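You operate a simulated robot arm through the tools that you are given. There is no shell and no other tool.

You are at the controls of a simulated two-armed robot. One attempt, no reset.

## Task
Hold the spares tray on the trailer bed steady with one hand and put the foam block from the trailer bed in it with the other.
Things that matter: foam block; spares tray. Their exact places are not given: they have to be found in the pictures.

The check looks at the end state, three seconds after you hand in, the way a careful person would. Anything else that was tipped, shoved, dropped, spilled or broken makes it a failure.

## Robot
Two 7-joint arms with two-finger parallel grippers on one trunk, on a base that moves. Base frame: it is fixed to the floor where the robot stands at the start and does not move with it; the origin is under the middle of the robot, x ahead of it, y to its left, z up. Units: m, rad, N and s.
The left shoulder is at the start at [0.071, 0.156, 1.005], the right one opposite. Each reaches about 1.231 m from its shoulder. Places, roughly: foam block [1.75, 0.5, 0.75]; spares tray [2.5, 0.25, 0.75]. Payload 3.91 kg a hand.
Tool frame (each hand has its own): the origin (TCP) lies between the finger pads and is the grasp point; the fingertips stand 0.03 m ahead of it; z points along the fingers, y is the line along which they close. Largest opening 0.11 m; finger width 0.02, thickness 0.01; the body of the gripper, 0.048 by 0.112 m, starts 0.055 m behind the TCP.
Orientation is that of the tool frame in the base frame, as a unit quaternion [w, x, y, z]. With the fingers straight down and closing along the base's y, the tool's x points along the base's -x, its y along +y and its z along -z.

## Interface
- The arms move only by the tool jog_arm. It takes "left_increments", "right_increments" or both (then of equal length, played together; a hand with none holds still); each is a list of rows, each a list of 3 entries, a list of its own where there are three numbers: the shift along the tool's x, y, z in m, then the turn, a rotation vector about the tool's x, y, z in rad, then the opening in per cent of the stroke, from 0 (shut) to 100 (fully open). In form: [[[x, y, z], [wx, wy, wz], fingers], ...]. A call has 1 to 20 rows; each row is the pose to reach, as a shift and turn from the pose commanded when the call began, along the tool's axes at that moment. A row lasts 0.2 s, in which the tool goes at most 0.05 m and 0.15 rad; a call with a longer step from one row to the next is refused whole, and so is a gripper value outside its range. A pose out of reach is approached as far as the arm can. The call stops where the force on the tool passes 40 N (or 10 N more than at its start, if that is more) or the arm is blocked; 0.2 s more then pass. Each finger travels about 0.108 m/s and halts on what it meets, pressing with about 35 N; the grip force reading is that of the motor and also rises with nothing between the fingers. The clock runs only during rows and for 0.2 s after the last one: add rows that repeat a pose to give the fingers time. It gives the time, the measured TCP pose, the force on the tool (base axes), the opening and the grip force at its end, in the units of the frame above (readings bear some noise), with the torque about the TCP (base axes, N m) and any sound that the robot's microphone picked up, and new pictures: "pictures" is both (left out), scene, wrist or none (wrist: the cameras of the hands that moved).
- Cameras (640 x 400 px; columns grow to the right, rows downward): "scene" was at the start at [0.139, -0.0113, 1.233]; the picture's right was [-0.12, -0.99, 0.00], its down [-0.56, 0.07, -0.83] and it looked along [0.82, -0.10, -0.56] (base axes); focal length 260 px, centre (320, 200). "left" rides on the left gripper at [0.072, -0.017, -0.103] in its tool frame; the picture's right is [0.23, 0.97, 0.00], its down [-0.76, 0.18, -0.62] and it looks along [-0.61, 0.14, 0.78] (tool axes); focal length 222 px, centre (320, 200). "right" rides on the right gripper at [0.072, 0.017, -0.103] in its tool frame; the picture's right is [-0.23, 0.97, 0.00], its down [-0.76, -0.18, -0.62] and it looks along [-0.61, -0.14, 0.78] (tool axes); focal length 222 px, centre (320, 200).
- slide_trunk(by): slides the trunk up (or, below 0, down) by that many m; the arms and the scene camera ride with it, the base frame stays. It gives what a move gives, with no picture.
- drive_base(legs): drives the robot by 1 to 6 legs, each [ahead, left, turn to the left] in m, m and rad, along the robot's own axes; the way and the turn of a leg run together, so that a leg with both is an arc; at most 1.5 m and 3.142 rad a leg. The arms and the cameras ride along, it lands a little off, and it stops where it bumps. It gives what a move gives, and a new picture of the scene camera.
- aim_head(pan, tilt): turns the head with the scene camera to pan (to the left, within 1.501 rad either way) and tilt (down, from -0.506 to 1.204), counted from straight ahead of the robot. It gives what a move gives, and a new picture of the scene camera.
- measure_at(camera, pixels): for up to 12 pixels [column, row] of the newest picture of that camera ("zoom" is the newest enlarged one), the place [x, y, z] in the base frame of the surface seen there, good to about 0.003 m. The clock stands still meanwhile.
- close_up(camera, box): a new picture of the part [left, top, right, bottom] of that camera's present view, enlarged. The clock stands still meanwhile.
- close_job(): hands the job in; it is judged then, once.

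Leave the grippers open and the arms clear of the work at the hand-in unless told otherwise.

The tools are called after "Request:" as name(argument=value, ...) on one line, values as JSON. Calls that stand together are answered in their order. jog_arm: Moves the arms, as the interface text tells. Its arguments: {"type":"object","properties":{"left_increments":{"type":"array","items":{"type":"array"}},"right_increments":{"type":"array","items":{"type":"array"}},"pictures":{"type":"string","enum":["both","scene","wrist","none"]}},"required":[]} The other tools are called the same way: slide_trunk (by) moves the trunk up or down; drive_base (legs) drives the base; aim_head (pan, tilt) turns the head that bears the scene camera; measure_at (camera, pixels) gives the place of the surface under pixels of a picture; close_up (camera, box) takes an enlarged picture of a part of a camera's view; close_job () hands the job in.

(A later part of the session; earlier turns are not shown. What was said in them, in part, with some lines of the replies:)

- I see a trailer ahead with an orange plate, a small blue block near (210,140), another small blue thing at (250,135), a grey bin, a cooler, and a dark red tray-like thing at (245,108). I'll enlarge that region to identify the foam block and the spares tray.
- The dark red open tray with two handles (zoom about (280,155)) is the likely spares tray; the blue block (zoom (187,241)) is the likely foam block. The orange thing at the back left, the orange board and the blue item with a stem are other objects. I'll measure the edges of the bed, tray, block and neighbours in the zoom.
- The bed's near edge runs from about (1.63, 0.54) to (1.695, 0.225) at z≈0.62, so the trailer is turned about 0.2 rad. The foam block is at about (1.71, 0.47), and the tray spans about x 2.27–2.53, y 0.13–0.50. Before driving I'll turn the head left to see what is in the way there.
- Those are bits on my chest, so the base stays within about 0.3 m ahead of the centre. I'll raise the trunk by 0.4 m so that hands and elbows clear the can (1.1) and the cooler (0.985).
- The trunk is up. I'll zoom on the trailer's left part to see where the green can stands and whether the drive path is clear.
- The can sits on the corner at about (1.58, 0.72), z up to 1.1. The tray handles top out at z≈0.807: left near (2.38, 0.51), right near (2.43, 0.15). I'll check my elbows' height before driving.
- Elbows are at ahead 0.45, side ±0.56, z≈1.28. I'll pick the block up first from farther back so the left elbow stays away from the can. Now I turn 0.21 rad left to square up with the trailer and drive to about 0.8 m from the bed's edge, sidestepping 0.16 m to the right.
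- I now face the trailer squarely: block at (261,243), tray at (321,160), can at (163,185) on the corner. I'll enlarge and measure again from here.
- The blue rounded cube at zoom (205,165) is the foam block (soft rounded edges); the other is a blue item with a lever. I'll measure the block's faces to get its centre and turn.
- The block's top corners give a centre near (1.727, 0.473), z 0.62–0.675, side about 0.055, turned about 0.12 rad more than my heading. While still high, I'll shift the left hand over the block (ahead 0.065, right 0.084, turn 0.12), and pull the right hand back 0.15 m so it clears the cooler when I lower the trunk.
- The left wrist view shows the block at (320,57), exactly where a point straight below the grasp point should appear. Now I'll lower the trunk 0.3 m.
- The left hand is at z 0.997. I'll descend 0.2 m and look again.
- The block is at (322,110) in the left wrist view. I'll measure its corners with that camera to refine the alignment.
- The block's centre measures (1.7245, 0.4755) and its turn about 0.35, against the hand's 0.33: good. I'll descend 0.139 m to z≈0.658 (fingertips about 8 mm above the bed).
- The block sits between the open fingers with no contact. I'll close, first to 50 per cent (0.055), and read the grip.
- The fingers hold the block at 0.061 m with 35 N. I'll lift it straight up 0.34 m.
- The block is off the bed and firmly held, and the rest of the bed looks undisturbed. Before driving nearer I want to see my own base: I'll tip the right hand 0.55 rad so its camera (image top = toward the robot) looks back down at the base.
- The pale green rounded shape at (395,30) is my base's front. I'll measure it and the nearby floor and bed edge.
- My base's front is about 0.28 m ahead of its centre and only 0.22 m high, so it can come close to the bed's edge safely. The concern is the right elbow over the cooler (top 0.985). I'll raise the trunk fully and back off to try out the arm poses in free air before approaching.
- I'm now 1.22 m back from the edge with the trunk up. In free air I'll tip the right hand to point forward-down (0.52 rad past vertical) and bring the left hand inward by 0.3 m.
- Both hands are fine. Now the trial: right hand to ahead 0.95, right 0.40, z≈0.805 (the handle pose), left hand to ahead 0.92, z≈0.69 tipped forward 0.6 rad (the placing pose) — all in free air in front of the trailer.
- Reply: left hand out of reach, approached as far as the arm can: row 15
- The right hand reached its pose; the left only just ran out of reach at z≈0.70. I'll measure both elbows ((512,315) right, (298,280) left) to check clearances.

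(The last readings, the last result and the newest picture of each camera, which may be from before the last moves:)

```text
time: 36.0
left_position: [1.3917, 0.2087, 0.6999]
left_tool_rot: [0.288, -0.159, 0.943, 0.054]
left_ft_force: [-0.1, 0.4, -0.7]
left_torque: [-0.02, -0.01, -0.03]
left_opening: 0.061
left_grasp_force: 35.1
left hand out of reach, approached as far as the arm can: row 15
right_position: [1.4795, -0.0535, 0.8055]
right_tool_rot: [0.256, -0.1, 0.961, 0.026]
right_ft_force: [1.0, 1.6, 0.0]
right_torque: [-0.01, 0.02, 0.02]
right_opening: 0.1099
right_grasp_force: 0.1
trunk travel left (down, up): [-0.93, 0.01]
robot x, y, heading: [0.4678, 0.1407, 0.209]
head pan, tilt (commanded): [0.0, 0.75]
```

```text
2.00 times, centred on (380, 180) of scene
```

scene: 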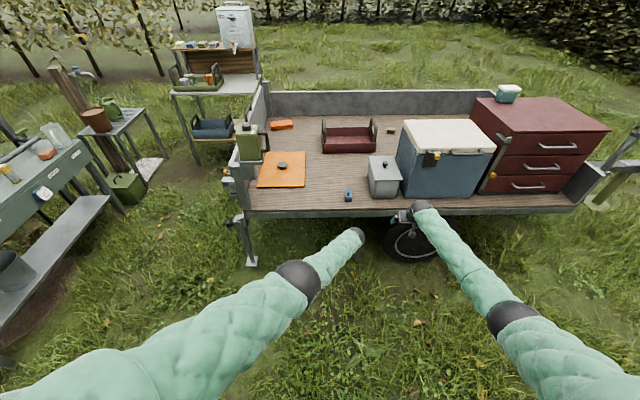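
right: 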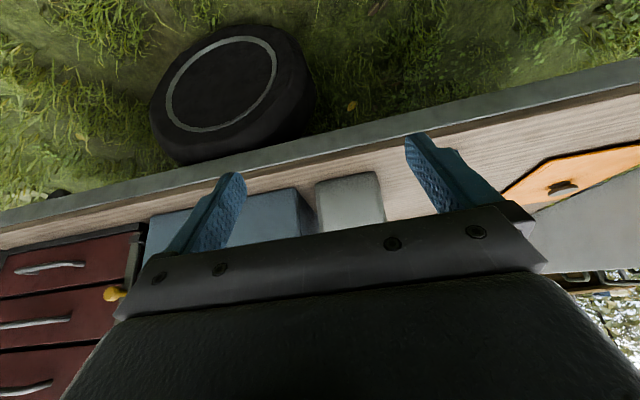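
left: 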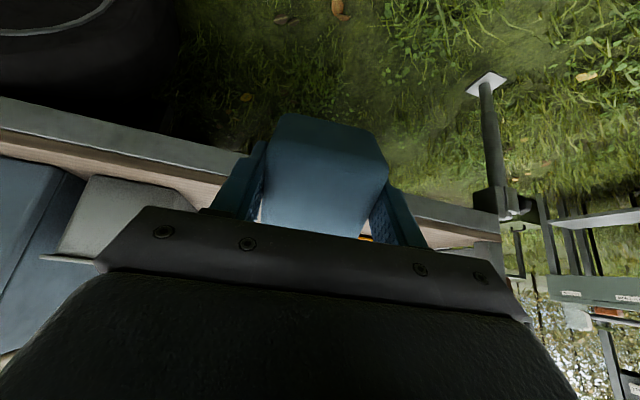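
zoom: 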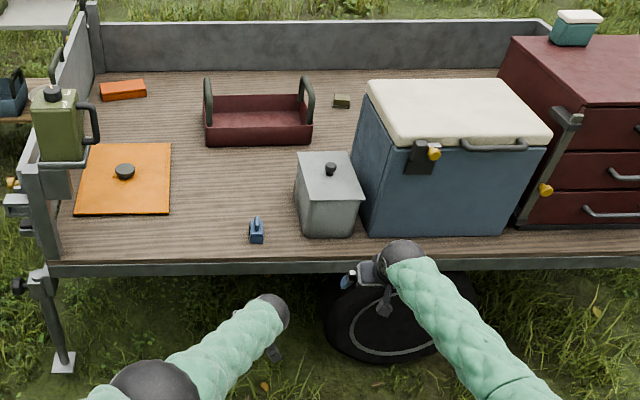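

Request:
measure_at(camera="zoom", pixels=[[370, 88], [385, 138], [535, 130], [497, 87], [425, 155], [493, 147], [380, 225], [303, 158], [350, 158], [312, 200], [358, 198], [330, 167]])

Request:
measure_at(camera="zoom", pixels=[[53, 95], [75, 105], [97, 125], [80, 150], [40, 100], [52, 180], [90, 160], [210, 85], [310, 90], [125, 170], [256, 230], [100, 40]])

```text
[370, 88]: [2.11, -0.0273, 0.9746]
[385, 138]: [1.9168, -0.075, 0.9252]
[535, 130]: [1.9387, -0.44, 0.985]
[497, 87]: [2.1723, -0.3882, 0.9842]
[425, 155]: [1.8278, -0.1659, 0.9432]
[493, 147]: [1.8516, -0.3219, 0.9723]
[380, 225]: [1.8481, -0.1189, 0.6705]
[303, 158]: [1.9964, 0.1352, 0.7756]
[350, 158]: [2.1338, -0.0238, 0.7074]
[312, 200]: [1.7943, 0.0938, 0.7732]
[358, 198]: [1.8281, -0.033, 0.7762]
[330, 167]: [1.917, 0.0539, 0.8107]
```

```text
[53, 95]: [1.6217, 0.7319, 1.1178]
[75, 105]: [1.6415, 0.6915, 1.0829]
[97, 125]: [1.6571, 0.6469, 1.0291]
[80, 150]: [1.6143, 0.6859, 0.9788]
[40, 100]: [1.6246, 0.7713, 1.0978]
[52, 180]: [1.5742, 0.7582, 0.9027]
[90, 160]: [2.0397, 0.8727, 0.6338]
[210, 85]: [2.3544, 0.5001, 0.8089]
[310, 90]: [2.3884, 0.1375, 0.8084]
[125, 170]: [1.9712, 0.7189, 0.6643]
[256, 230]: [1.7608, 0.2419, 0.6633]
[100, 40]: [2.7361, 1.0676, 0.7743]
```

The right elbow's underside is near z≈1.03 and its forearm beside the cooler's lid (edge at about 0.025 m): too tight. Holding the right hand nearly vertical will straighten that arm and raise its elbow. I'll turn the right hand back by 0.42 rad in place and lift the left hand 0.2 m.

Request:
jog_arm(left_increments=[[[-0.0226, 0.0, -0.033], [0.0, 0.0, 0.0], 50], [[-0.0452, 0.0, -0.066], [0.0, 0.0, 0.0], 50], [[-0.0678, 0.0, -0.099], [0.0, 0.0, 0.0], 50], [[-0.0904, 0.0, -0.132], [0.0, 0.0, 0.0], 50], [[-0.113, 0.0, -0.165], [0.0, 0.0, 0.0], 50]], right_increments=[[[0.0, 0.0, 0.0], [0.0, 0.084, 0.0], 100], [[0.0, 0.0, 0.0], [0.0, 0.168, 0.0], 100], [[0.0, 0.0, 0.0], [0.0, 0.252, 0.0], 100], [[0.0, 0.0, 0.0], [0.0, 0.336, 0.0], 100], [[0.0, 0.0, 0.0], [0.0, 0.42, 0.0], 100]], pictures="scene")

Request:
measure_at(camera="scene", pixels=[[320, 270], [500, 300], [450, 250]])

```text
time: 37.4
left_position: [1.4068, 0.2763, 0.909]
left_tool_rot: [0.305, -0.167, 0.933, 0.09]
left_ft_force: [0.2, -0.4, -1.0]
left_torque: [-0.01, 0.02, -0.01]
left_opening: 0.0609
left_grasp_force: 35.1
right_position: [1.4772, -0.0549, 0.806]
right_tool_rot: [0.049, -0.103, 0.993, 0.004]
right_ft_force: [-0.2, 0.7, 0.6]
right_torque: [0.01, -0.01, -0.01]
right_opening: 0.1102
right_grasp_force: 0.1
trunk travel left (down, up): [-0.93, 0.01]
robot x, y, heading: [0.4696, 0.1394, 0.207]
head pan, tilt (commanded): [0.0, 0.75]
stopped in row 5 (left hand): the arm was blocked; the commanded pose is now the measured one
```

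scene: 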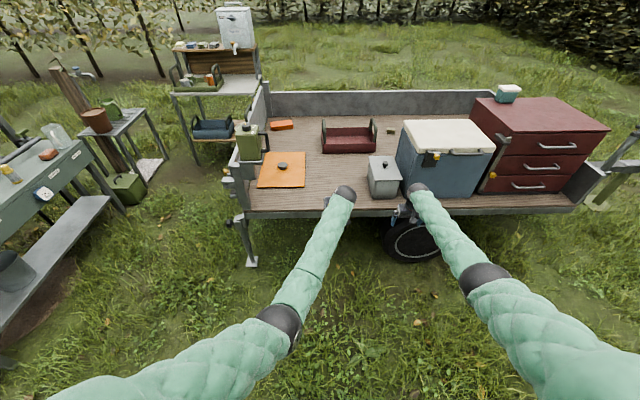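

```text
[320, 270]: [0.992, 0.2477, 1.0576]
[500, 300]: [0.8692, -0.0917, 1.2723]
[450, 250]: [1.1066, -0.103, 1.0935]
```

The left arm got blocked (it's near its limit when reaching that far across my body), so standing further right is better: the left hand then works straight ahead. I'll set the hands for that: left hand to ahead 0.95/left 0.05 with its tilt corrected, right hand to ahead 0.98/right 0.20, still in free air.

Request:
jog_arm(left_increments=[[[-0.002, 0.022, 0.003], [0.017, 0.008, 0.0], 50], [[-0.004, 0.044, 0.007], [0.033, 0.017, 0.0], 50], [[-0.005, 0.065, 0.011], [0.05, 0.025, 0.0], 50], [[-0.007, 0.087, 0.014], [0.066, 0.034, 0.0], 50], [[-0.009, 0.108, 0.018], [0.083, 0.042, 0.0], 50]], right_increments=[[[-0.007, 0.04, 0.001], [0.0, 0.0, 0.0], 100], [[-0.014, 0.08, 0.001], [0.0, 0.0, 0.0], 100], [[-0.02, 0.12, 0.002], [0.0, 0.0, 0.0], 100], [[-0.027, 0.16, 0.003], [0.0, 0.0, 0.0], 100], [[-0.034, 0.197, 0.003], [0.0, 0.0, 0.0], 100]], pictures="scene")

```text
time: 38.6
left_position: [1.384, 0.3784, 0.9043]
left_tool_rot: [0.291, -0.155, 0.943, 0.042]
left_ft_force: [0.1, 0.6, -1.0]
left_torque: [0.01, 0.02, -0.04]
left_opening: 0.0612
left_grasp_force: 34.6
right_position: [1.4709, 0.1444, 0.8068]
right_tool_rot: [0.049, -0.103, 0.993, 0.004]
right_ft_force: [0.8, 0.6, 0.1]
right_torque: [0.01, 0.01, 0.02]
right_opening: 0.1098
right_grasp_force: 0.0
trunk travel left (down, up): [-0.93, 0.01]
robot x, y, heading: [0.4693, 0.1412, 0.21]
head pan, tilt (commanded): [0.0, 0.75]
```

scene: 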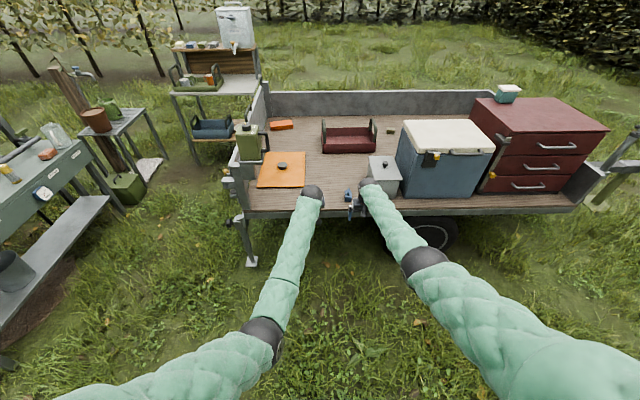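

Both reached. I'll measure the right elbow (425,258) and also try the left hand down to z≈0.69.

Request:
measure_at(camera="scene", pixels=[[412, 255], [425, 262], [440, 258], [405, 270], [395, 225], [460, 290], [262, 330], [248, 325], [270, 300]])

Request:
jog_arm(left_increments=[[[0.024, 0.0, 0.035], [0.0, 0.0, 0.0], 50], [[0.048, 0.0, 0.07], [0.0, 0.0, 0.0], 50], [[0.072, 0.0, 0.106], [0.0, 0.0, 0.0], 50], [[0.097, 0.0, 0.141], [0.0, 0.0, 0.0], 50], [[0.121, 0.0, 0.177], [0.0, 0.0, 0.0], 50]], pictures="scene")

```text
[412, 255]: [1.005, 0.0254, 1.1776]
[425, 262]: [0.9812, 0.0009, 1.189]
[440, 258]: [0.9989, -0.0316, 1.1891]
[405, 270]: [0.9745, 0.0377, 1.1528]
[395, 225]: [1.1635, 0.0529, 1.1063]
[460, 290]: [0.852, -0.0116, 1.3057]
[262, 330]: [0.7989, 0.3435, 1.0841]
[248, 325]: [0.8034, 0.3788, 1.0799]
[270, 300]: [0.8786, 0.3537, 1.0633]
```

```text
time: 39.8
left_position: [1.3833, 0.3769, 0.6903]
left_tool_rot: [0.291, -0.156, 0.943, 0.044]
left_ft_force: [0.3, -0.1, -0.7]
left_torque: [0.0, -0.01, 0.02]
left_opening: 0.061
left_grasp_force: 34.7
right_position: [1.4708, 0.1457, 0.8053]
right_tool_rot: [0.048, -0.105, 0.993, 0.005]
right_ft_force: [-0.2, 0.2, 0.5]
right_torque: [0.01, 0.03, -0.04]
right_opening: 0.11
right_grasp_force: 0.0
trunk travel left (down, up): [-0.93, 0.01]
robot x, y, heading: [0.4684, 0.1417, 0.203]
head pan, tilt (commanded): [0.0, 0.75]
```

scene: 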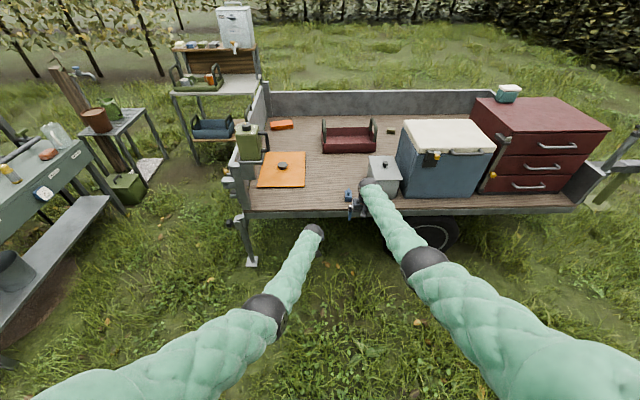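

Both poses are reachable, with the right elbow's underside at about z≈1.085 (0.1 m above the cooler) and the left elbow well inside of the can. Now I'll lift both hands (left to z≈0.90, right to ≈1.06) for the approach drive.

Request:
jog_arm(left_increments=[[[-0.02, 0.0, -0.029], [0.0, 0.0, 0.0], 50], [[-0.04, 0.0, -0.058], [0.0, 0.0, 0.0], 50], [[-0.06, 0.0, -0.087], [0.0, 0.0, 0.0], 50], [[-0.08, 0.0, -0.116], [0.0, 0.0, 0.0], 50], [[-0.1, 0.0, -0.145], [0.0, 0.0, 0.0], 50], [[-0.119, 0.0, -0.173], [0.0, 0.0, 0.0], 50]], right_increments=[[[-0.004, 0.0, -0.042], [0.0, 0.0, 0.0], 100], [[-0.008, 0.0, -0.085], [0.0, 0.0, 0.0], 100], [[-0.013, 0.0, -0.127], [0.0, 0.0, 0.0], 100], [[-0.017, 0.0, -0.169], [0.0, 0.0, 0.0], 100], [[-0.021, 0.0, -0.212], [0.0, 0.0, 0.0], 100], [[-0.0255, 0.0, -0.254], [0.0, 0.0, 0.0], 100]], pictures="scene")

```text
time: 41.2
left_position: [1.3831, 0.3912, 0.8991]
left_tool_rot: [0.291, -0.157, 0.942, 0.051]
left_ft_force: [0.3, 0.3, -0.9]
left_torque: [0.02, 0.03, -0.03]
left_opening: 0.061
left_grasp_force: 35.1
right_position: [1.4713, 0.1463, 1.0625]
right_tool_rot: [0.048, -0.104, 0.993, 0.005]
right_ft_force: [-0.7, -1.1, 0.0]
right_torque: [-0.01, -0.03, 0.0]
right_opening: 0.1097
right_grasp_force: 0.1
trunk travel left (down, up): [-0.93, 0.01]
robot x, y, heading: [0.4713, 0.1393, 0.21]
head pan, tilt (commanded): [0.0, 0.75]
```

scene: 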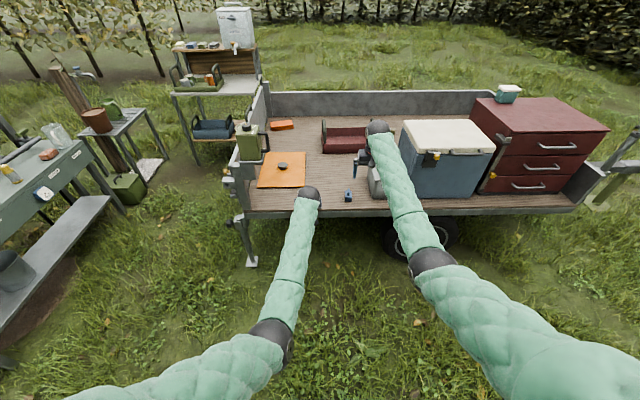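

Now I sidestep 0.19 m right and drive 0.6 m ahead, then check the view before the last stretch.

Request:
drive_base(legs=[[0.0, -0.19, 0.0], [0.6, 0.0, 0.0]])

```text
time: 45.8
left_position: [2.0239, 0.3191, 0.8991]
left_tool_rot: [0.292, -0.153, 0.943, 0.05]
left_ft_force: [0.3, 0.0, -0.7]
left_torque: [-0.03, 0.01, -0.04]
left_opening: 0.061
left_grasp_force: 35.1
right_position: [2.1119, 0.0738, 1.0616]
right_tool_rot: [0.048, -0.099, 0.994, 0.005]
right_ft_force: [0.0, -0.3, 0.4]
right_torque: [0.01, -0.01, 0.01]
right_opening: 0.1102
right_grasp_force: 0.0
trunk travel left (down, up): [-0.93, 0.01]
robot x, y, heading: [1.1051, 0.0786, 0.192]
head pan, tilt (commanded): [0.0, 0.75]
```

scene: 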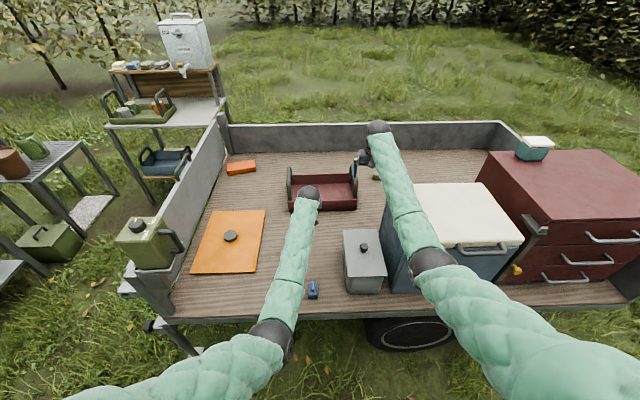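

Everything clears: the right hand is at z 1.06 over the gap between pot and tray, left at 0.90. The remaining distance is about 0.31 m; that puts the right hand over the right handle. Driving 0.3 m ahead.

Request:
drive_base(legs=[[0.3, 0.0, 0.0]])

```text
time: 47.9
left_position: [2.3201, 0.3832, 0.8991]
left_tool_rot: [0.291, -0.154, 0.943, 0.05]
left_ft_force: [-0.3, -0.4, 0.0]
left_torque: [-0.01, -0.03, 0.03]
left_opening: 0.0612
left_grasp_force: 34.6
right_position: [2.4071, 0.1367, 1.0619]
right_tool_rot: [0.05, -0.1, 0.994, 0.006]
right_ft_force: [-0.2, -0.2, 0.2]
right_torque: [-0.01, 0.0, -0.02]
right_opening: 0.1097
right_grasp_force: 0.0
trunk travel left (down, up): [-0.93, 0.01]
robot x, y, heading: [1.4042, 0.1386, 0.199]
head pan, tilt (commanded): [0.0, 0.75]
```

scene: 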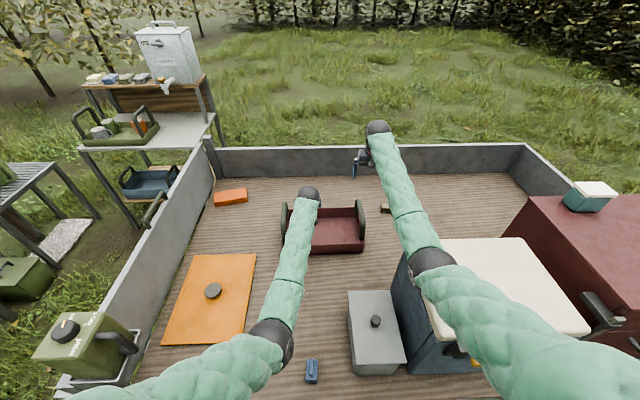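

I'm in position. I'll look through both wrist cameras for the exact handle and tray location.

Request:
close_up(camera="right", box=[0, 0, 640, 400])

Request:
close_up(camera="scene", box=[260, 150, 420, 270])

```text
1.00 times, centred on (320, 200) of right (not enlarged: the box is as wide or as high as the picture)
```

zoom: 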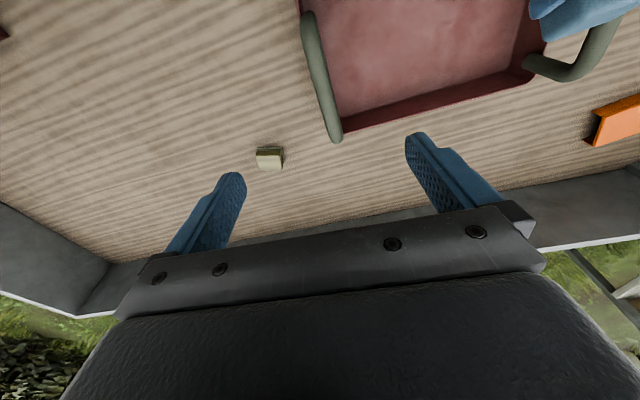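

```text
3.33 times, centred on (340, 210) of scene
```

zoom: 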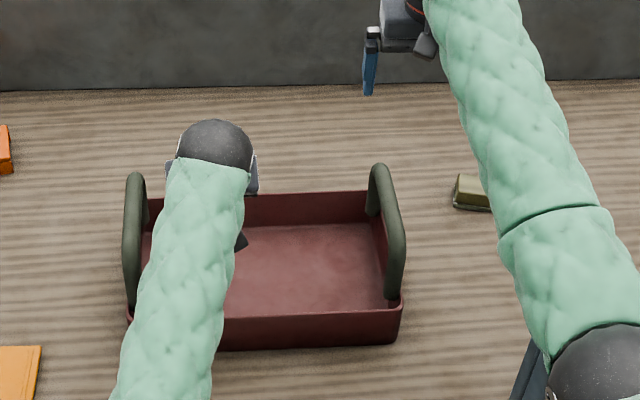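

Request:
measure_at(camera="zoom", pixels=[[378, 172], [384, 185], [390, 205], [396, 225], [399, 245], [133, 180], [131, 210], [129, 245], [300, 270], [310, 322], [320, 345], [320, 195]])

Request:
jog_arm(right_increments=[[[0.0, 0.0, 0.03], [0.0, 0.0, 0.0], 100], [[0.0, 0.0, 0.06], [0.0, 0.0, 0.0], 100], [[0.0, 0.0, 0.09], [0.0, 0.0, 0.0], 100]], pictures="both")

```text
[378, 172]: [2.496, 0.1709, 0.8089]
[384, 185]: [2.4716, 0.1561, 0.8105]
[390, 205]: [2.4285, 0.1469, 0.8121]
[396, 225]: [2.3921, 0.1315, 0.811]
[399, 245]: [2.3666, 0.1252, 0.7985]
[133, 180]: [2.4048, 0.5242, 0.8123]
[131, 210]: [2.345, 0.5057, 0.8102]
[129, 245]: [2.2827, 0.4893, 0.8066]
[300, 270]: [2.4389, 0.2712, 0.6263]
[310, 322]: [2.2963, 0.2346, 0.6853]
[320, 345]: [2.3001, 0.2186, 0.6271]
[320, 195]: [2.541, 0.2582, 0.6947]
```

```text
time: 48.7
left_position: [2.3213, 0.3849, 0.8977]
left_tool_rot: [0.291, -0.153, 0.943, 0.05]
left_ft_force: [0.3, -0.3, -0.3]
left_torque: [0.03, 0.06, -0.03]
left_opening: 0.0611
left_grasp_force: 35.3
right_position: [2.4176, 0.1387, 0.9711]
right_tool_rot: [0.049, -0.1, 0.994, 0.004]
right_ft_force: [0.7, -0.1, -0.8]
right_torque: [-0.06, 0.04, 0.02]
right_opening: 0.1101
right_grasp_force: 0.2
trunk travel left (down, up): [-0.93, 0.01]
robot x, y, heading: [1.4074, 0.1397, 0.201]
head pan, tilt (commanded): [0.0, 0.75]
```

scene: 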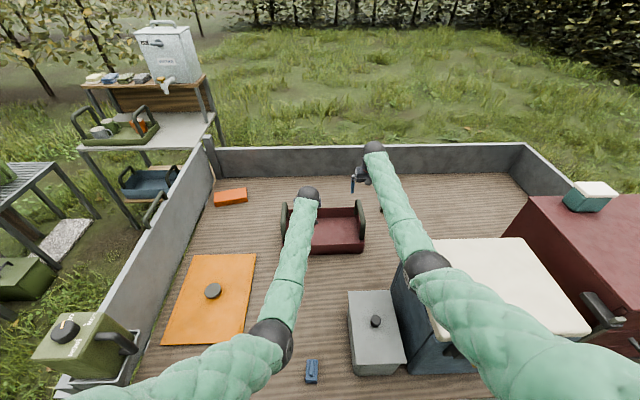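
right: 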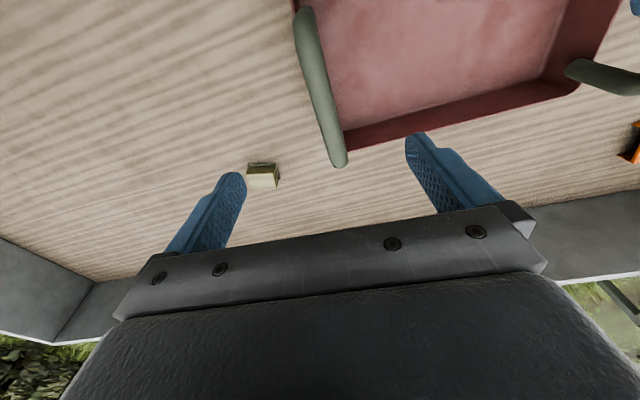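

The right handle's bar runs (2.392,0.1315)–(2.472,0.156), top z≈0.811, and the right hand is at (2.418,0.139), right above it. I'll turn it 0.08 rad to line up and go down about 0.11 m first.

Request:
jog_arm(right_increments=[[[0.004, 0.001, 0.04], [0.0, 0.0, -0.03], 100], [[0.008, 0.001, 0.08], [0.0, 0.0, -0.06], 100], [[0.011, 0.001, 0.11], [0.0, 0.0, -0.08], 100], [[0.011, 0.001, 0.11], [0.0, 0.0, -0.08], 100]], pictures="both")

```text
time: 49.7
left_position: [2.3212, 0.3855, 0.8985]
left_tool_rot: [0.291, -0.154, 0.943, 0.051]
left_ft_force: [-0.7, -0.3, -0.1]
left_torque: [0.04, -0.01, 0.02]
left_opening: 0.0608
left_grasp_force: 35.3
right_position: [2.4157, 0.1392, 0.8586]
right_tool_rot: [0.048, -0.139, 0.989, 0.003]
right_ft_force: [0.2, -0.1, -1.6]
right_torque: [0.01, -0.01, -0.01]
right_opening: 0.1099
right_grasp_force: 0.0
trunk travel left (down, up): [-0.93, 0.01]
robot x, y, heading: [1.4014, 0.1361, 0.202]
head pan, tilt (commanded): [0.0, 0.75]
```

scene: 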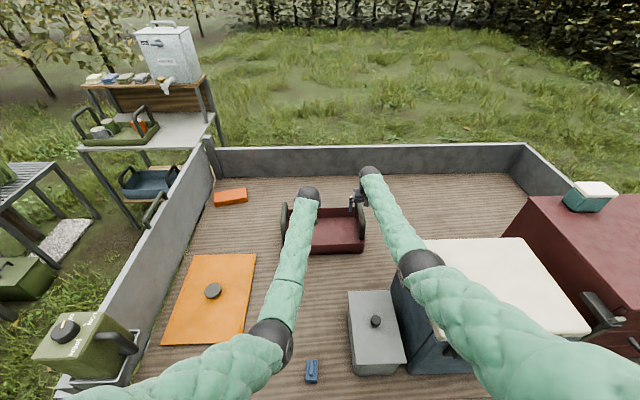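
right: 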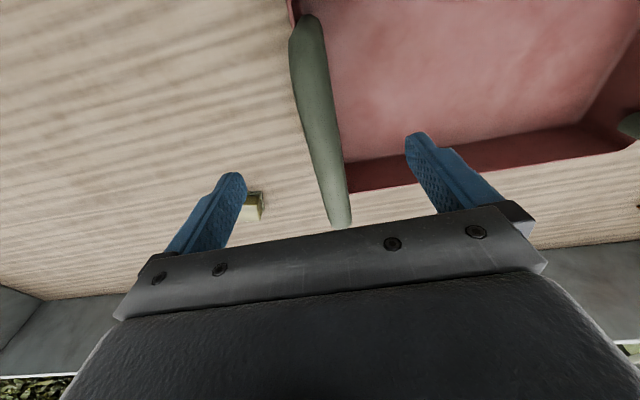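

The bar is centred between the open fingers. I'll check the right elbow's clearance over the cooler, then descend the last 0.05 m.

Request:
measure_at(camera="scene", pixels=[[405, 262], [420, 268], [435, 265], [400, 272], [430, 290], [480, 270], [405, 240], [440, 250]])

Request:
jog_arm(right_increments=[[[0.002, 0.0, 0.02], [0.0, 0.0, 0.0], 100], [[0.004, 0.0, 0.04], [0.0, 0.0, 0.0], 100], [[0.005, 0.0, 0.051], [0.0, 0.0, 0.0], 100], [[0.005, 0.0, 0.051], [0.0, 0.0, 0.0], 100]], pictures="wrist")

```text
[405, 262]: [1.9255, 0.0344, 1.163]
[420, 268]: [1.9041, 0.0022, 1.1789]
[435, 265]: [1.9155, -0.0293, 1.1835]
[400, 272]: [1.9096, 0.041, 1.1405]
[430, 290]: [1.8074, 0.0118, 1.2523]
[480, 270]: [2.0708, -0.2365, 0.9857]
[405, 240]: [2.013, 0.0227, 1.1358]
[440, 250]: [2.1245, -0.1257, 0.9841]
```

```text
time: 50.7
left_position: [2.3207, 0.3839, 0.8988]
left_tool_rot: [0.291, -0.154, 0.943, 0.051]
left_ft_force: [0.0, -0.1, -0.2]
left_torque: [-0.02, 0.02, -0.01]
left_opening: 0.0611
left_grasp_force: 35.5
right_position: [2.4166, 0.138, 0.8074]
right_tool_rot: [0.049, -0.139, 0.989, 0.002]
right_ft_force: [0.2, -0.2, 0.1]
right_torque: [0.0, -0.01, -0.02]
right_opening: 0.1101
right_grasp_force: 0.0
trunk travel left (down, up): [-0.93, 0.01]
robot x, y, heading: [1.4077, 0.1385, 0.199]
head pan, tilt (commanded): [0.0, 0.75]
```

right: 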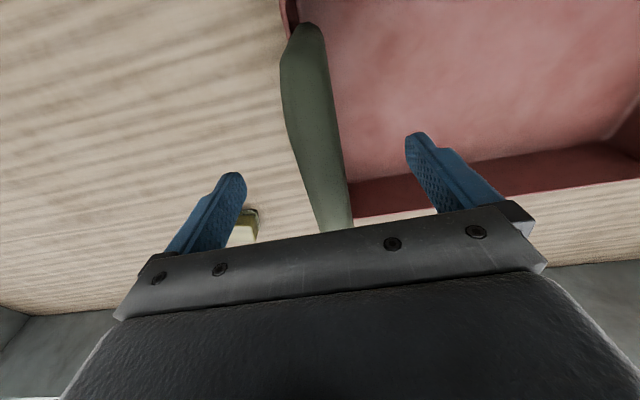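

The bar sits within about 3 mm of the grasp centre ((320,189) expected, bar centre about (325,189)). I'll shift 3 mm and close the right fingers gently on the bar.

Request:
jog_arm(right_increments=[[[0.0, 0.003, 0.0], [0.0, 0.0, 0.0], 75], [[0.0, 0.003, 0.0], [0.0, 0.0, 0.0], 50], [[0.0, 0.003, 0.0], [0.0, 0.0, 0.0], 32], [[0.0, 0.003, 0.0], [0.0, 0.0, 0.0], 22], [[0.0, 0.003, 0.0], [0.0, 0.0, 0.0], 14], [[0.0, 0.003, 0.0], [0.0, 0.0, 0.0], 10], [[0.0, 0.003, 0.0], [0.0, 0.0, 0.0], 10]], pictures="both")

```text
time: 52.3
left_position: [2.3213, 0.3839, 0.8972]
left_tool_rot: [0.291, -0.154, 0.943, 0.051]
left_ft_force: [-0.4, -0.3, -0.3]
left_torque: [0.01, 0.01, -0.01]
left_opening: 0.0611
left_grasp_force: 34.5
right_position: [2.4149, 0.1399, 0.808]
right_tool_rot: [0.05, -0.139, 0.989, 0.003]
right_ft_force: [2.1, -1.0, -0.5]
right_torque: [-0.04, 0.03, -0.5]
right_opening: 0.0255
right_grasp_force: 35.2
trunk travel left (down, up): [-0.93, 0.01]
robot x, y, heading: [1.4075, 0.1398, 0.203]
head pan, tilt (commanded): [0.0, 0.75]
```

scene: 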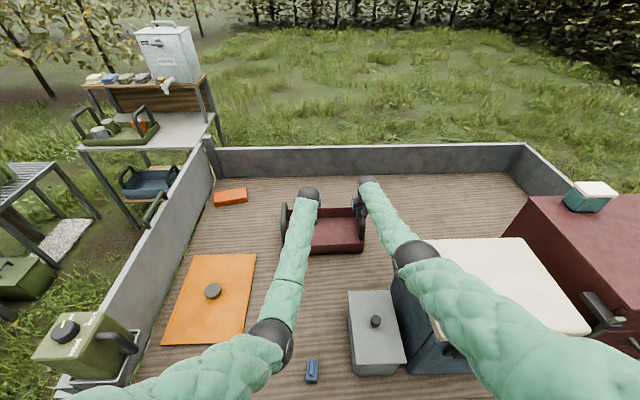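
right: 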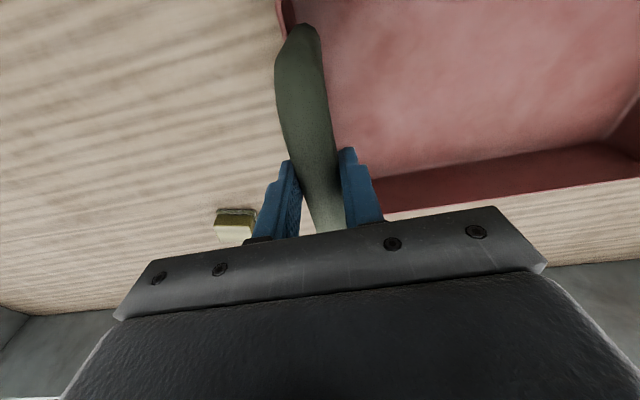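

The right hand now holds the handle (0.0255 m, 35 N) with hardly any side load. Next the left hand, which is over the tray at n≈0.64: I'll move it 0.03 m farther in and down 0.12 m to z≈0.78.

Request:
jog_arm(left_increments=[[[-0.0126, -0.0069, 0.0087], [0.0, 0.0, 0.0], 50], [[-0.0252, -0.0138, 0.0173], [0.0, 0.0, 0.0], 50], [[-0.0026, -0.0138, 0.0503], [0.0, 0.0, 0.0], 50], [[0.02, -0.0138, 0.0833], [0.0, 0.0, 0.0], 50], [[0.0426, -0.0138, 0.1163], [0.0, 0.0, 0.0], 50], [[0.0426, -0.0138, 0.1163], [0.0, 0.0, 0.0], 50]], pictures="both")

```text
time: 53.7
left_position: [2.3542, 0.3794, 0.7771]
left_tool_rot: [0.292, -0.154, 0.943, 0.051]
left_ft_force: [0.2, -0.1, -1.3]
left_torque: [-0.05, 0.0, -0.02]
left_opening: 0.0613
left_grasp_force: 34.4
right_position: [2.4164, 0.1412, 0.8098]
right_tool_rot: [0.048, -0.14, 0.989, 0.003]
right_ft_force: [0.7, 0.1, 0.3]
right_torque: [-0.01, 0.02, -0.42]
right_opening: 0.0254
right_grasp_force: 35.0
trunk travel left (down, up): [-0.93, 0.01]
robot x, y, heading: [1.4047, 0.1402, 0.203]
head pan, tilt (commanded): [0.0, 0.75]
```

scene: 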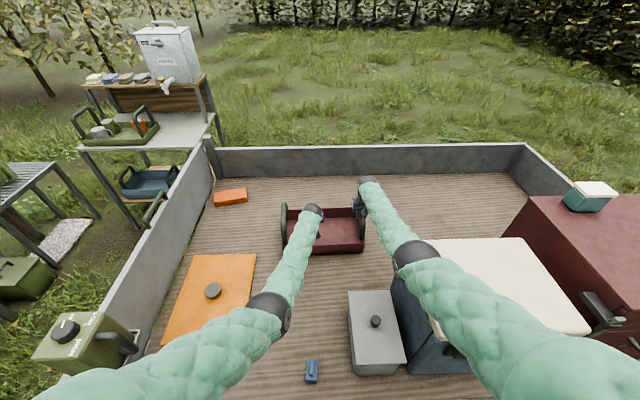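
left: 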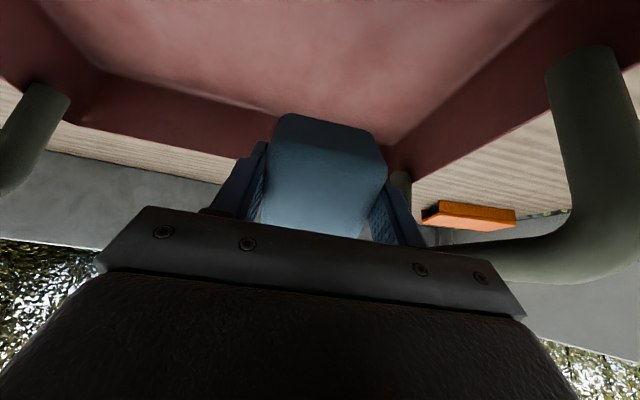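

The block is inside the tray's outline, above its floor, with the handles clear on both sides. I'll lower it 0.09 m to z≈0.687.

Request:
jog_arm(left_increments=[[[0.017, 0.0, 0.0248], [0.0, 0.0, 0.0], 50], [[0.034, 0.0, 0.0495], [0.0, 0.0, 0.0], 50], [[0.0452, 0.0, 0.066], [0.0, 0.0, 0.0], 50], [[0.0509, 0.0, 0.0743], [0.0, 0.0, 0.0], 50], [[0.0509, 0.0, 0.0743], [0.0, 0.0, 0.0], 50]], pictures="both")

```text
time: 54.9
left_position: [2.3505, 0.3841, 0.6874]
left_tool_rot: [0.292, -0.154, 0.943, 0.051]
left_ft_force: [0.3, 1.1, -0.1]
left_torque: [0.0, -0.02, -0.02]
left_opening: 0.0609
left_grasp_force: 35.0
left hand out of reach, approached as far as the arm can: row 4, 5
right_position: [2.4158, 0.1409, 0.8091]
right_tool_rot: [0.049, -0.14, 0.989, 0.003]
right_ft_force: [0.0, -0.4, 1.3]
right_torque: [-0.06, 0.19, -0.29]
right_opening: 0.0259
right_grasp_force: 35.0
trunk travel left (down, up): [-0.93, 0.01]
robot x, y, heading: [1.4077, 0.1418, 0.201]
head pan, tilt (commanded): [0.0, 0.75]
```

scene: 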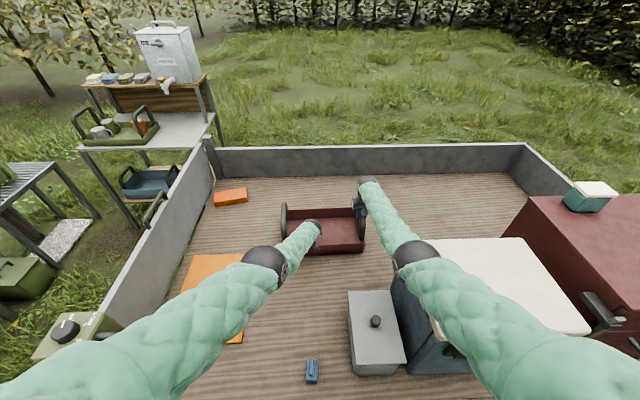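
left: 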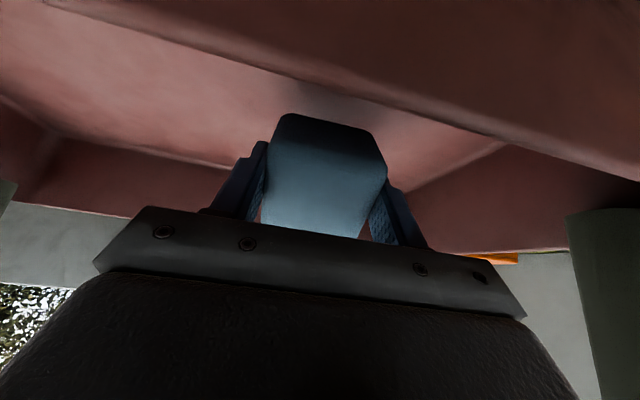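

The left hand is just at its reach limit, with the block's lower edge about 1.5 cm above the tray floor and no contact force. I'll bring it 1.2 cm nearer and 1.2 cm lower for a gentler set-down.

Request:
jog_arm(left_increments=[[[0.0083, 0.0, 0.0016], [0.0, 0.0, 0.0], 50], [[0.0167, 0.0, 0.0031], [0.0, 0.0, 0.0], 50], [[0.0167, 0.0, 0.0031], [0.0, 0.0, 0.0], 50]], pictures="both")

```text
time: 55.7
left_position: [2.3377, 0.3808, 0.6758]
left_tool_rot: [0.292, -0.153, 0.943, 0.05]
left_ft_force: [0.8, -0.1, -0.7]
left_torque: [0.02, 0.0, 0.0]
left_opening: 0.0611
left_grasp_force: 35.0
right_position: [2.4161, 0.1414, 0.8098]
right_tool_rot: [0.049, -0.14, 0.989, 0.003]
right_ft_force: [0.1, -0.5, 0.1]
right_torque: [0.05, 0.03, -0.39]
right_opening: 0.0255
right_grasp_force: 35.2
trunk travel left (down, up): [-0.93, 0.01]
robot x, y, heading: [1.4078, 0.1388, 0.198]
head pan, tilt (commanded): [0.0, 0.75]
```

scene: 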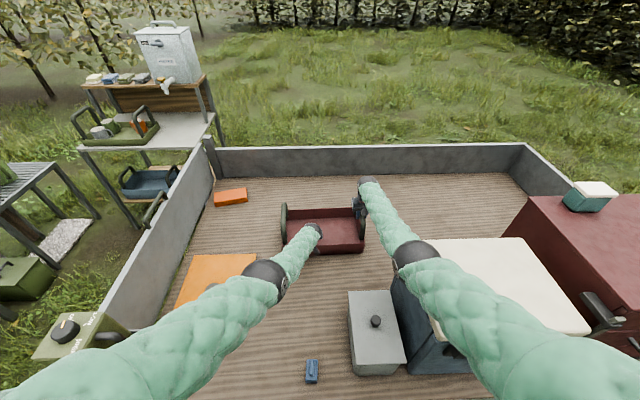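
left: 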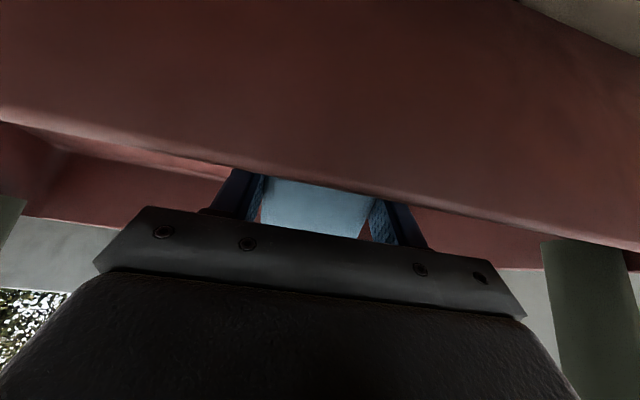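

The block's lower edge should be within about 5 mm of the tray floor; the gripper clears the tray's front wall and no force shows. I'll open the left fingers now, keeping the right hand holding the tray.

Request:
jog_arm(left_increments=[[[0.0, 0.0, 0.0], [0.0, 0.0, 0.0], 62], [[0.0, 0.0, 0.0], [0.0, 0.0, 0.0], 75], [[0.0, 0.0, 0.0], [0.0, 0.0, 0.0], 85], [[0.0, 0.0, 0.0], [0.0, 0.0, 0.0], 85], [[0.0, 0.0, 0.0], [0.0, 0.0, 0.0], 85]], pictures="both")

```text
time: 56.9
left_position: [2.338, 0.3807, 0.6762]
left_tool_rot: [0.291, -0.154, 0.943, 0.051]
left_ft_force: [0.2, -0.7, 0.2]
left_torque: [-0.02, 0.0, -0.01]
left_opening: 0.0938
left_grasp_force: 0.0
right_position: [2.4158, 0.1412, 0.8092]
right_tool_rot: [0.049, -0.139, 0.989, 0.003]
right_ft_force: [1.4, 0.5, 0.2]
right_torque: [-0.01, -0.02, -0.39]
right_opening: 0.0253
right_grasp_force: 34.7
trunk travel left (down, up): [-0.93, 0.01]
robot x, y, heading: [1.4046, 0.1375, 0.199]
head pan, tilt (commanded): [0.0, 0.75]
```

scene: 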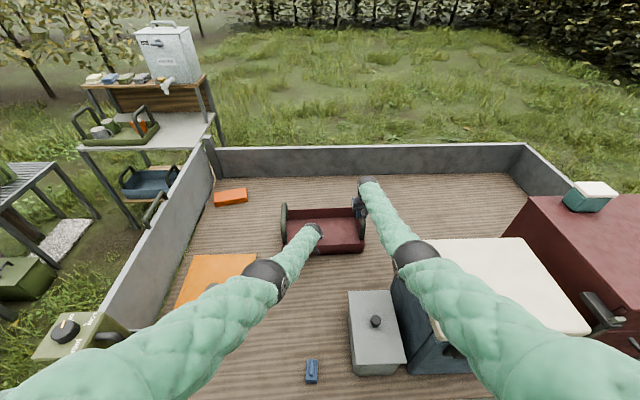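
left: 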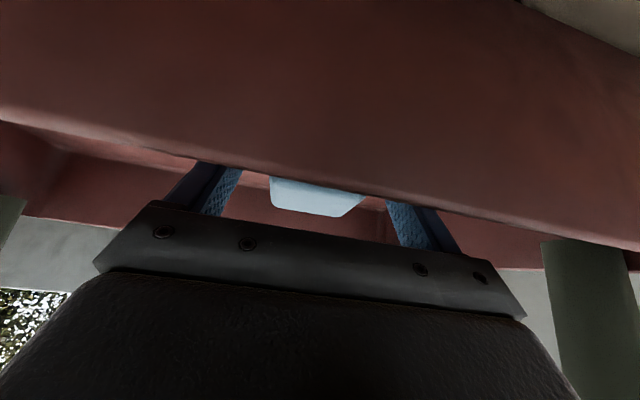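

The block has settled on the tray floor between the open fingers. I'll raise the left hand straight up 0.09 m and check.

Request:
jog_arm(left_increments=[[[-0.0113, 0.0, -0.0165], [0.0, 0.0, 0.0], 85], [[-0.0226, 0.0, -0.033], [0.0, 0.0, 0.0], 85], [[-0.0368, 0.0, -0.0536], [0.0, 0.0, 0.0], 85], [[-0.0509, 0.0, -0.0743], [0.0, 0.0, 0.0], 85]], pictures="both")

```text
time: 57.9
left_position: [2.3374, 0.3785, 0.7667]
left_tool_rot: [0.292, -0.154, 0.943, 0.051]
left_ft_force: [0.0, -0.5, 0.1]
left_torque: [0.02, 0.01, -0.01]
left_opening: 0.0937
left_grasp_force: 0.0
right_position: [2.4148, 0.1417, 0.81]
right_tool_rot: [0.048, -0.139, 0.989, 0.003]
right_ft_force: [-0.9, -0.9, 0.1]
right_torque: [0.07, -0.17, -0.22]
right_opening: 0.0254
right_grasp_force: 35.3
trunk travel left (down, up): [-0.93, 0.01]
robot x, y, heading: [1.4088, 0.1391, 0.202]
head pan, tilt (commanded): [0.0, 0.75]
```

scene: 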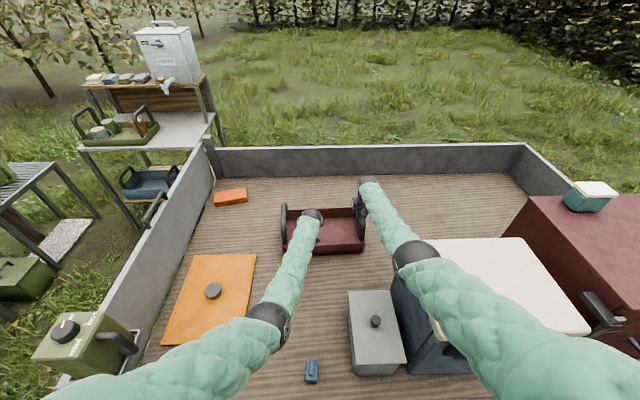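
left: 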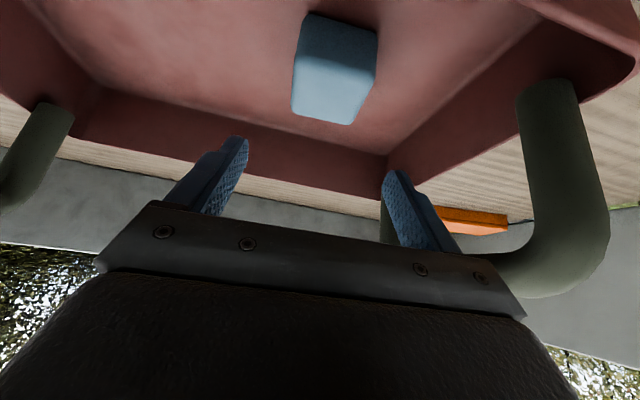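

The wrist view shows the block lying flat in the tray at (335,70). I'll raise the left hand another 0.19 m, clear of the handles.

Request:
jog_arm(left_increments=[[[-0.0226, 0.0, -0.033], [0.0, 0.0, 0.0], 85], [[-0.0452, 0.0, -0.066], [0.0, 0.0, 0.0], 85], [[-0.0678, 0.0, -0.099], [0.0, 0.0, 0.0], 85], [[-0.0904, 0.0, -0.132], [0.0, 0.0, 0.0], 100], [[-0.107, 0.0, -0.157], [0.0, 0.0, 0.0], 100]], pictures="both")

```text
time: 59.1
left_position: [2.3337, 0.3917, 0.9558]
left_tool_rot: [0.29, -0.155, 0.943, 0.058]
left_ft_force: [0.5, -0.5, 1.2]
left_torque: [0.01, 0.03, -0.03]
left_opening: 0.1099
left_grasp_force: 0.0
right_position: [2.4152, 0.1417, 0.8097]
right_tool_rot: [0.049, -0.139, 0.989, 0.003]
right_ft_force: [-0.6, -0.2, -0.2]
right_torque: [-0.02, -0.06, -0.32]
right_opening: 0.0256
right_grasp_force: 35.1
trunk travel left (down, up): [-0.93, 0.01]
robot x, y, heading: [1.4044, 0.1388, 0.204]
head pan, tilt (commanded): [0.0, 0.75]
```

scene: 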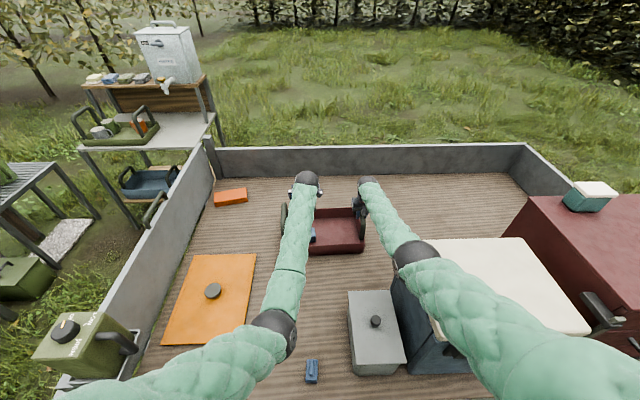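
left: 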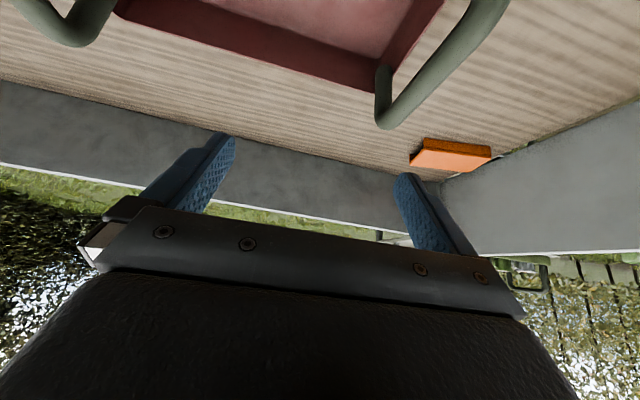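

The left hand is clear. Now I open the right fingers to let go of the handle.

Request:
jog_arm(right_increments=[[[0.0, 0.0, 0.0], [0.0, 0.0, 0.0], 35], [[0.0, 0.0, 0.0], [0.0, 0.0, 0.0], 55], [[0.0, 0.0, 0.0], [0.0, 0.0, 0.0], 80], [[0.0, 0.0, 0.0], [0.0, 0.0, 0.0], 100], [[0.0, 0.0, 0.0], [0.0, 0.0, 0.0], 100]], pictures="wrist")

```text
time: 60.3
left_position: [2.3363, 0.3943, 0.9587]
left_tool_rot: [0.292, -0.156, 0.942, 0.057]
left_ft_force: [-0.1, -0.5, 0.1]
left_torque: [0.01, 0.01, 0.02]
left_opening: 0.1101
left_grasp_force: 0.1
right_position: [2.4153, 0.1405, 0.8093]
right_tool_rot: [0.049, -0.139, 0.989, 0.003]
right_ft_force: [0.2, -0.3, 0.2]
right_torque: [0.01, 0.0, 0.03]
right_opening: 0.1099
right_grasp_force: 0.2
trunk travel left (down, up): [-0.93, 0.01]
robot x, y, heading: [1.408, 0.1371, 0.197]
head pan, tilt (commanded): [0.0, 0.75]
```

right: 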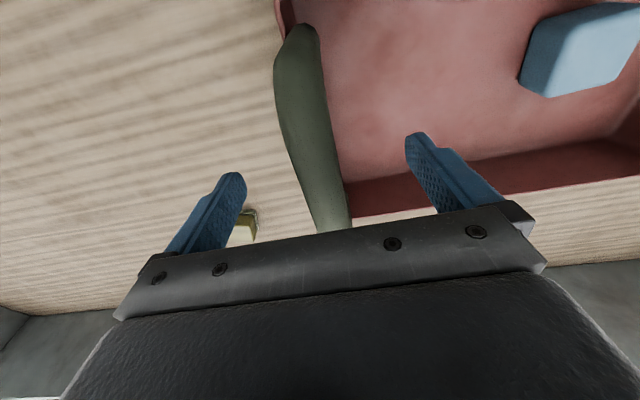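

The right hand is free of the handle, and the block sits in the tray. I'll raise the right hand straight up 0.25 m.

Request:
jog_arm(right_increments=[[[-0.002, 0.0, -0.02], [0.0, 0.0, 0.0], 100], [[-0.006, 0.0, -0.06], [0.0, 0.0, 0.0], 100], [[-0.01, 0.0, -0.1], [0.0, 0.0, 0.0], 100], [[-0.014, 0.0, -0.14], [0.0, 0.0, 0.0], 100], [[-0.018, 0.0, -0.18], [0.0, 0.0, 0.0], 100], [[-0.022, 0.0, -0.22], [0.0, 0.0, 0.0], 100], [[-0.025, 0.0, -0.25], [0.0, 0.0, 0.0], 100]], pictures="both")

```text
time: 61.9
left_position: [2.3354, 0.3935, 0.9588]
left_tool_rot: [0.292, -0.155, 0.942, 0.057]
left_ft_force: [-0.1, 0.0, -0.1]
left_torque: [-0.01, 0.0, 0.01]
left_opening: 0.11
left_grasp_force: 0.1
right_position: [2.4171, 0.1425, 1.0611]
right_tool_rot: [0.049, -0.14, 0.989, 0.003]
right_ft_force: [-0.6, 0.9, 0.3]
right_torque: [-0.02, 0.01, -0.02]
right_opening: 0.1099
right_grasp_force: 0.0
trunk travel left (down, up): [-0.93, 0.01]
robot x, y, heading: [1.402, 0.1376, 0.202]
head pan, tilt (commanded): [0.0, 0.75]
```

scene: 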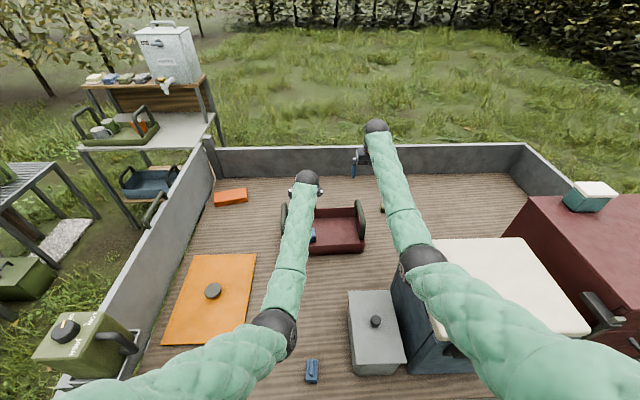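
right: 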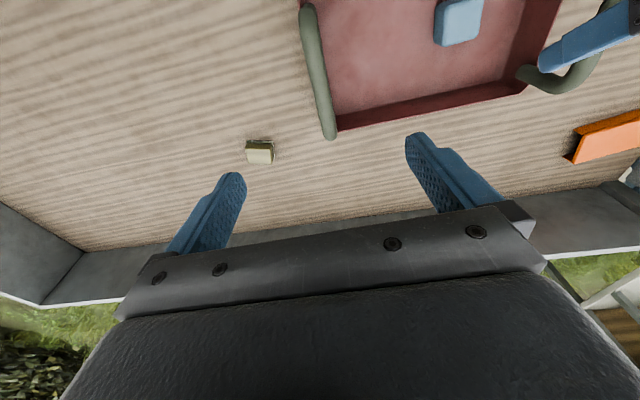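

Both hands are clear above the tray. I'll back the robot straight out 0.8 m the way I came.

Request:
drive_base(legs=[[-0.8, 0.0, 0.0]])

```text
time: 66.2
left_position: [1.5476, 0.2309, 0.957]
left_tool_rot: [0.292, -0.152, 0.943, 0.056]
left_ft_force: [-0.6, -0.4, 0.9]
left_torque: [-0.04, 0.0, 0.0]
left_opening: 0.1102
left_grasp_force: 0.0
right_position: [1.6282, -0.0207, 1.0605]
right_tool_rot: [0.049, -0.137, 0.989, 0.002]
right_ft_force: [1.0, -0.4, -0.6]
right_torque: [0.0, 0.01, 0.01]
right_opening: 0.1101
right_grasp_force: 0.0
trunk travel left (down, up): [-0.93, 0.01]
robot x, y, heading: [0.6169, -0.0214, 0.2]
head pan, tilt (commanded): [0.0, 0.75]
```

scene: 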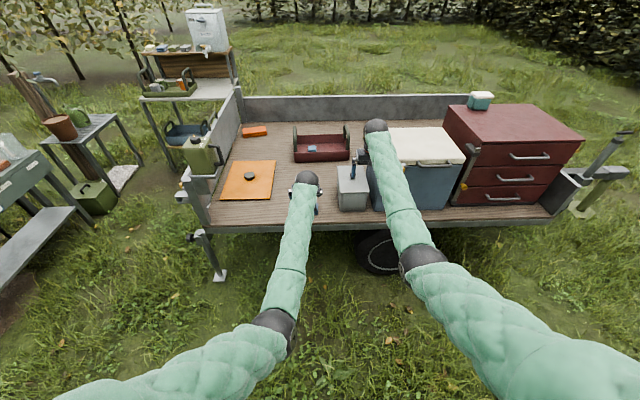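

The hands are outside the trailer now. I'll zoom in to verify the tray, the block and the neighbours.

Request:
close_up(camera="scene", box=[210, 90, 450, 240])

Request:
drive_base(legs=[[-0.25, 0.0, 0.0]])

```text
2.67 times, centred on (330, 165) of scene
```

zoom: 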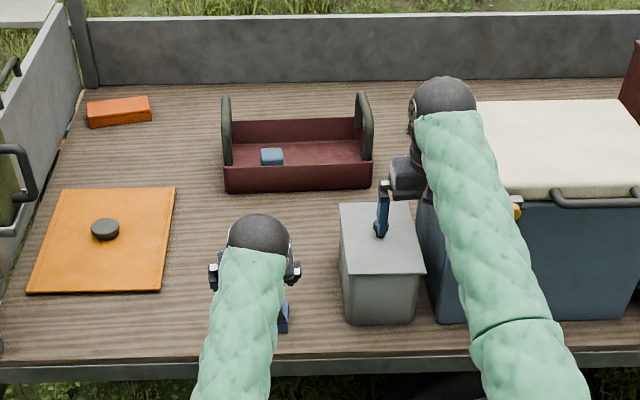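

```text
time: 68.0
left_position: [1.3048, 0.1821, 0.9579]
left_tool_rot: [0.292, -0.154, 0.942, 0.058]
left_ft_force: [-0.8, 0.4, -1.0]
left_torque: [0.0, -0.01, 0.0]
left_opening: 0.1096
left_grasp_force: 0.2
right_position: [1.3849, -0.0697, 1.0606]
right_tool_rot: [0.049, -0.138, 0.989, 0.002]
right_ft_force: [0.0, -0.7, 0.5]
right_torque: [0.0, 0.02, -0.01]
right_opening: 0.11
right_grasp_force: 0.1
trunk travel left (down, up): [-0.93, 0.01]
robot x, y, heading: [0.375, -0.0733, 0.2]
head pan, tilt (commanded): [0.0, 0.75]
```

scene: 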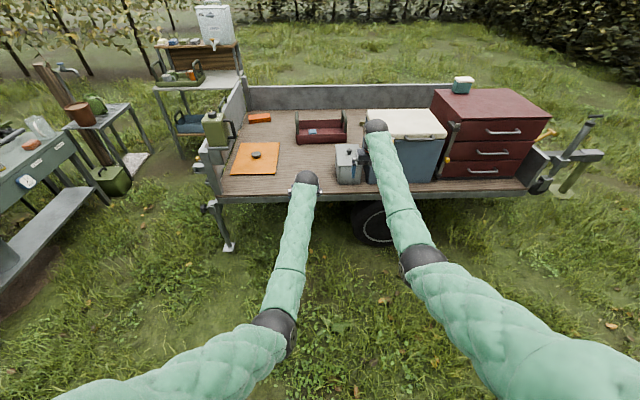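

The block rests in the tray. I'll measure the tray, block and neighbours again to check that nothing else moved.

Request:
close_up(camera="scene", box=[190, 90, 430, 240])

Request:
measure_at(camera="zoom", pixels=[[325, 110], [328, 118], [293, 70], [412, 68], [350, 140], [178, 172], [400, 165]])

```text
2.67 times, centred on (310, 165) of scene
```

zoom: 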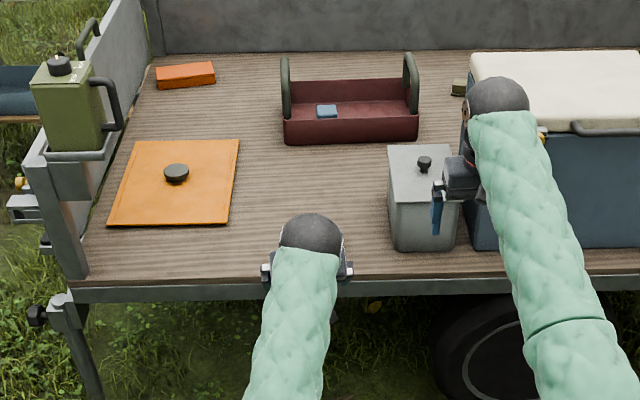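

```text
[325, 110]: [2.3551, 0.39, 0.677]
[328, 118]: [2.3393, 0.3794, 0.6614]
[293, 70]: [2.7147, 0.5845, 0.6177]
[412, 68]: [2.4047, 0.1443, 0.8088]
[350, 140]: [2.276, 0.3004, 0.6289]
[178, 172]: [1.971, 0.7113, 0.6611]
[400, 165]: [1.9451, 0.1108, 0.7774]
```

The foam block lies flat in the spares tray, at about (2.355, 0.39) with its top at z≈0.677. The tray has not moved: its front wall is still at (2.276, 0.30). The pot and board haven't moved, and the can and cooler look undisturbed. The blue lever item is hidden behind my left hand in this view, but it looked unmoved when I last saw it. Both grippers are open and the arms are clear, so I'm handing in.

Request:
close_job()

```text
The job is handed in.
```

The foam block is in the spares tray, and the job is handed in; I haven't seen a verdict.

- **Placement:** I held the tray by its right handle with the right hand and lowered the block in with the left. I let go about 5 mm above the tray floor. In the last pictures the block lies flat in the tray, and the tray is where it started.
- **Surroundings:** The pot and the orange board measured where they were before. The can and cooler looked untouched. The blue lever item was behind my left hand in the last view, but it looked unmoved when I last saw it.
- **Robot:** Both grippers are open. The arms are clear of the trailer, with the base backed off about 1.3 m from the bed edge.

The left arm was stopped once while I was trying out poses in open air in front of the trailer. It was reaching across the body, probably near a joint limit. I moved the robot to stand further right for the actual placement.
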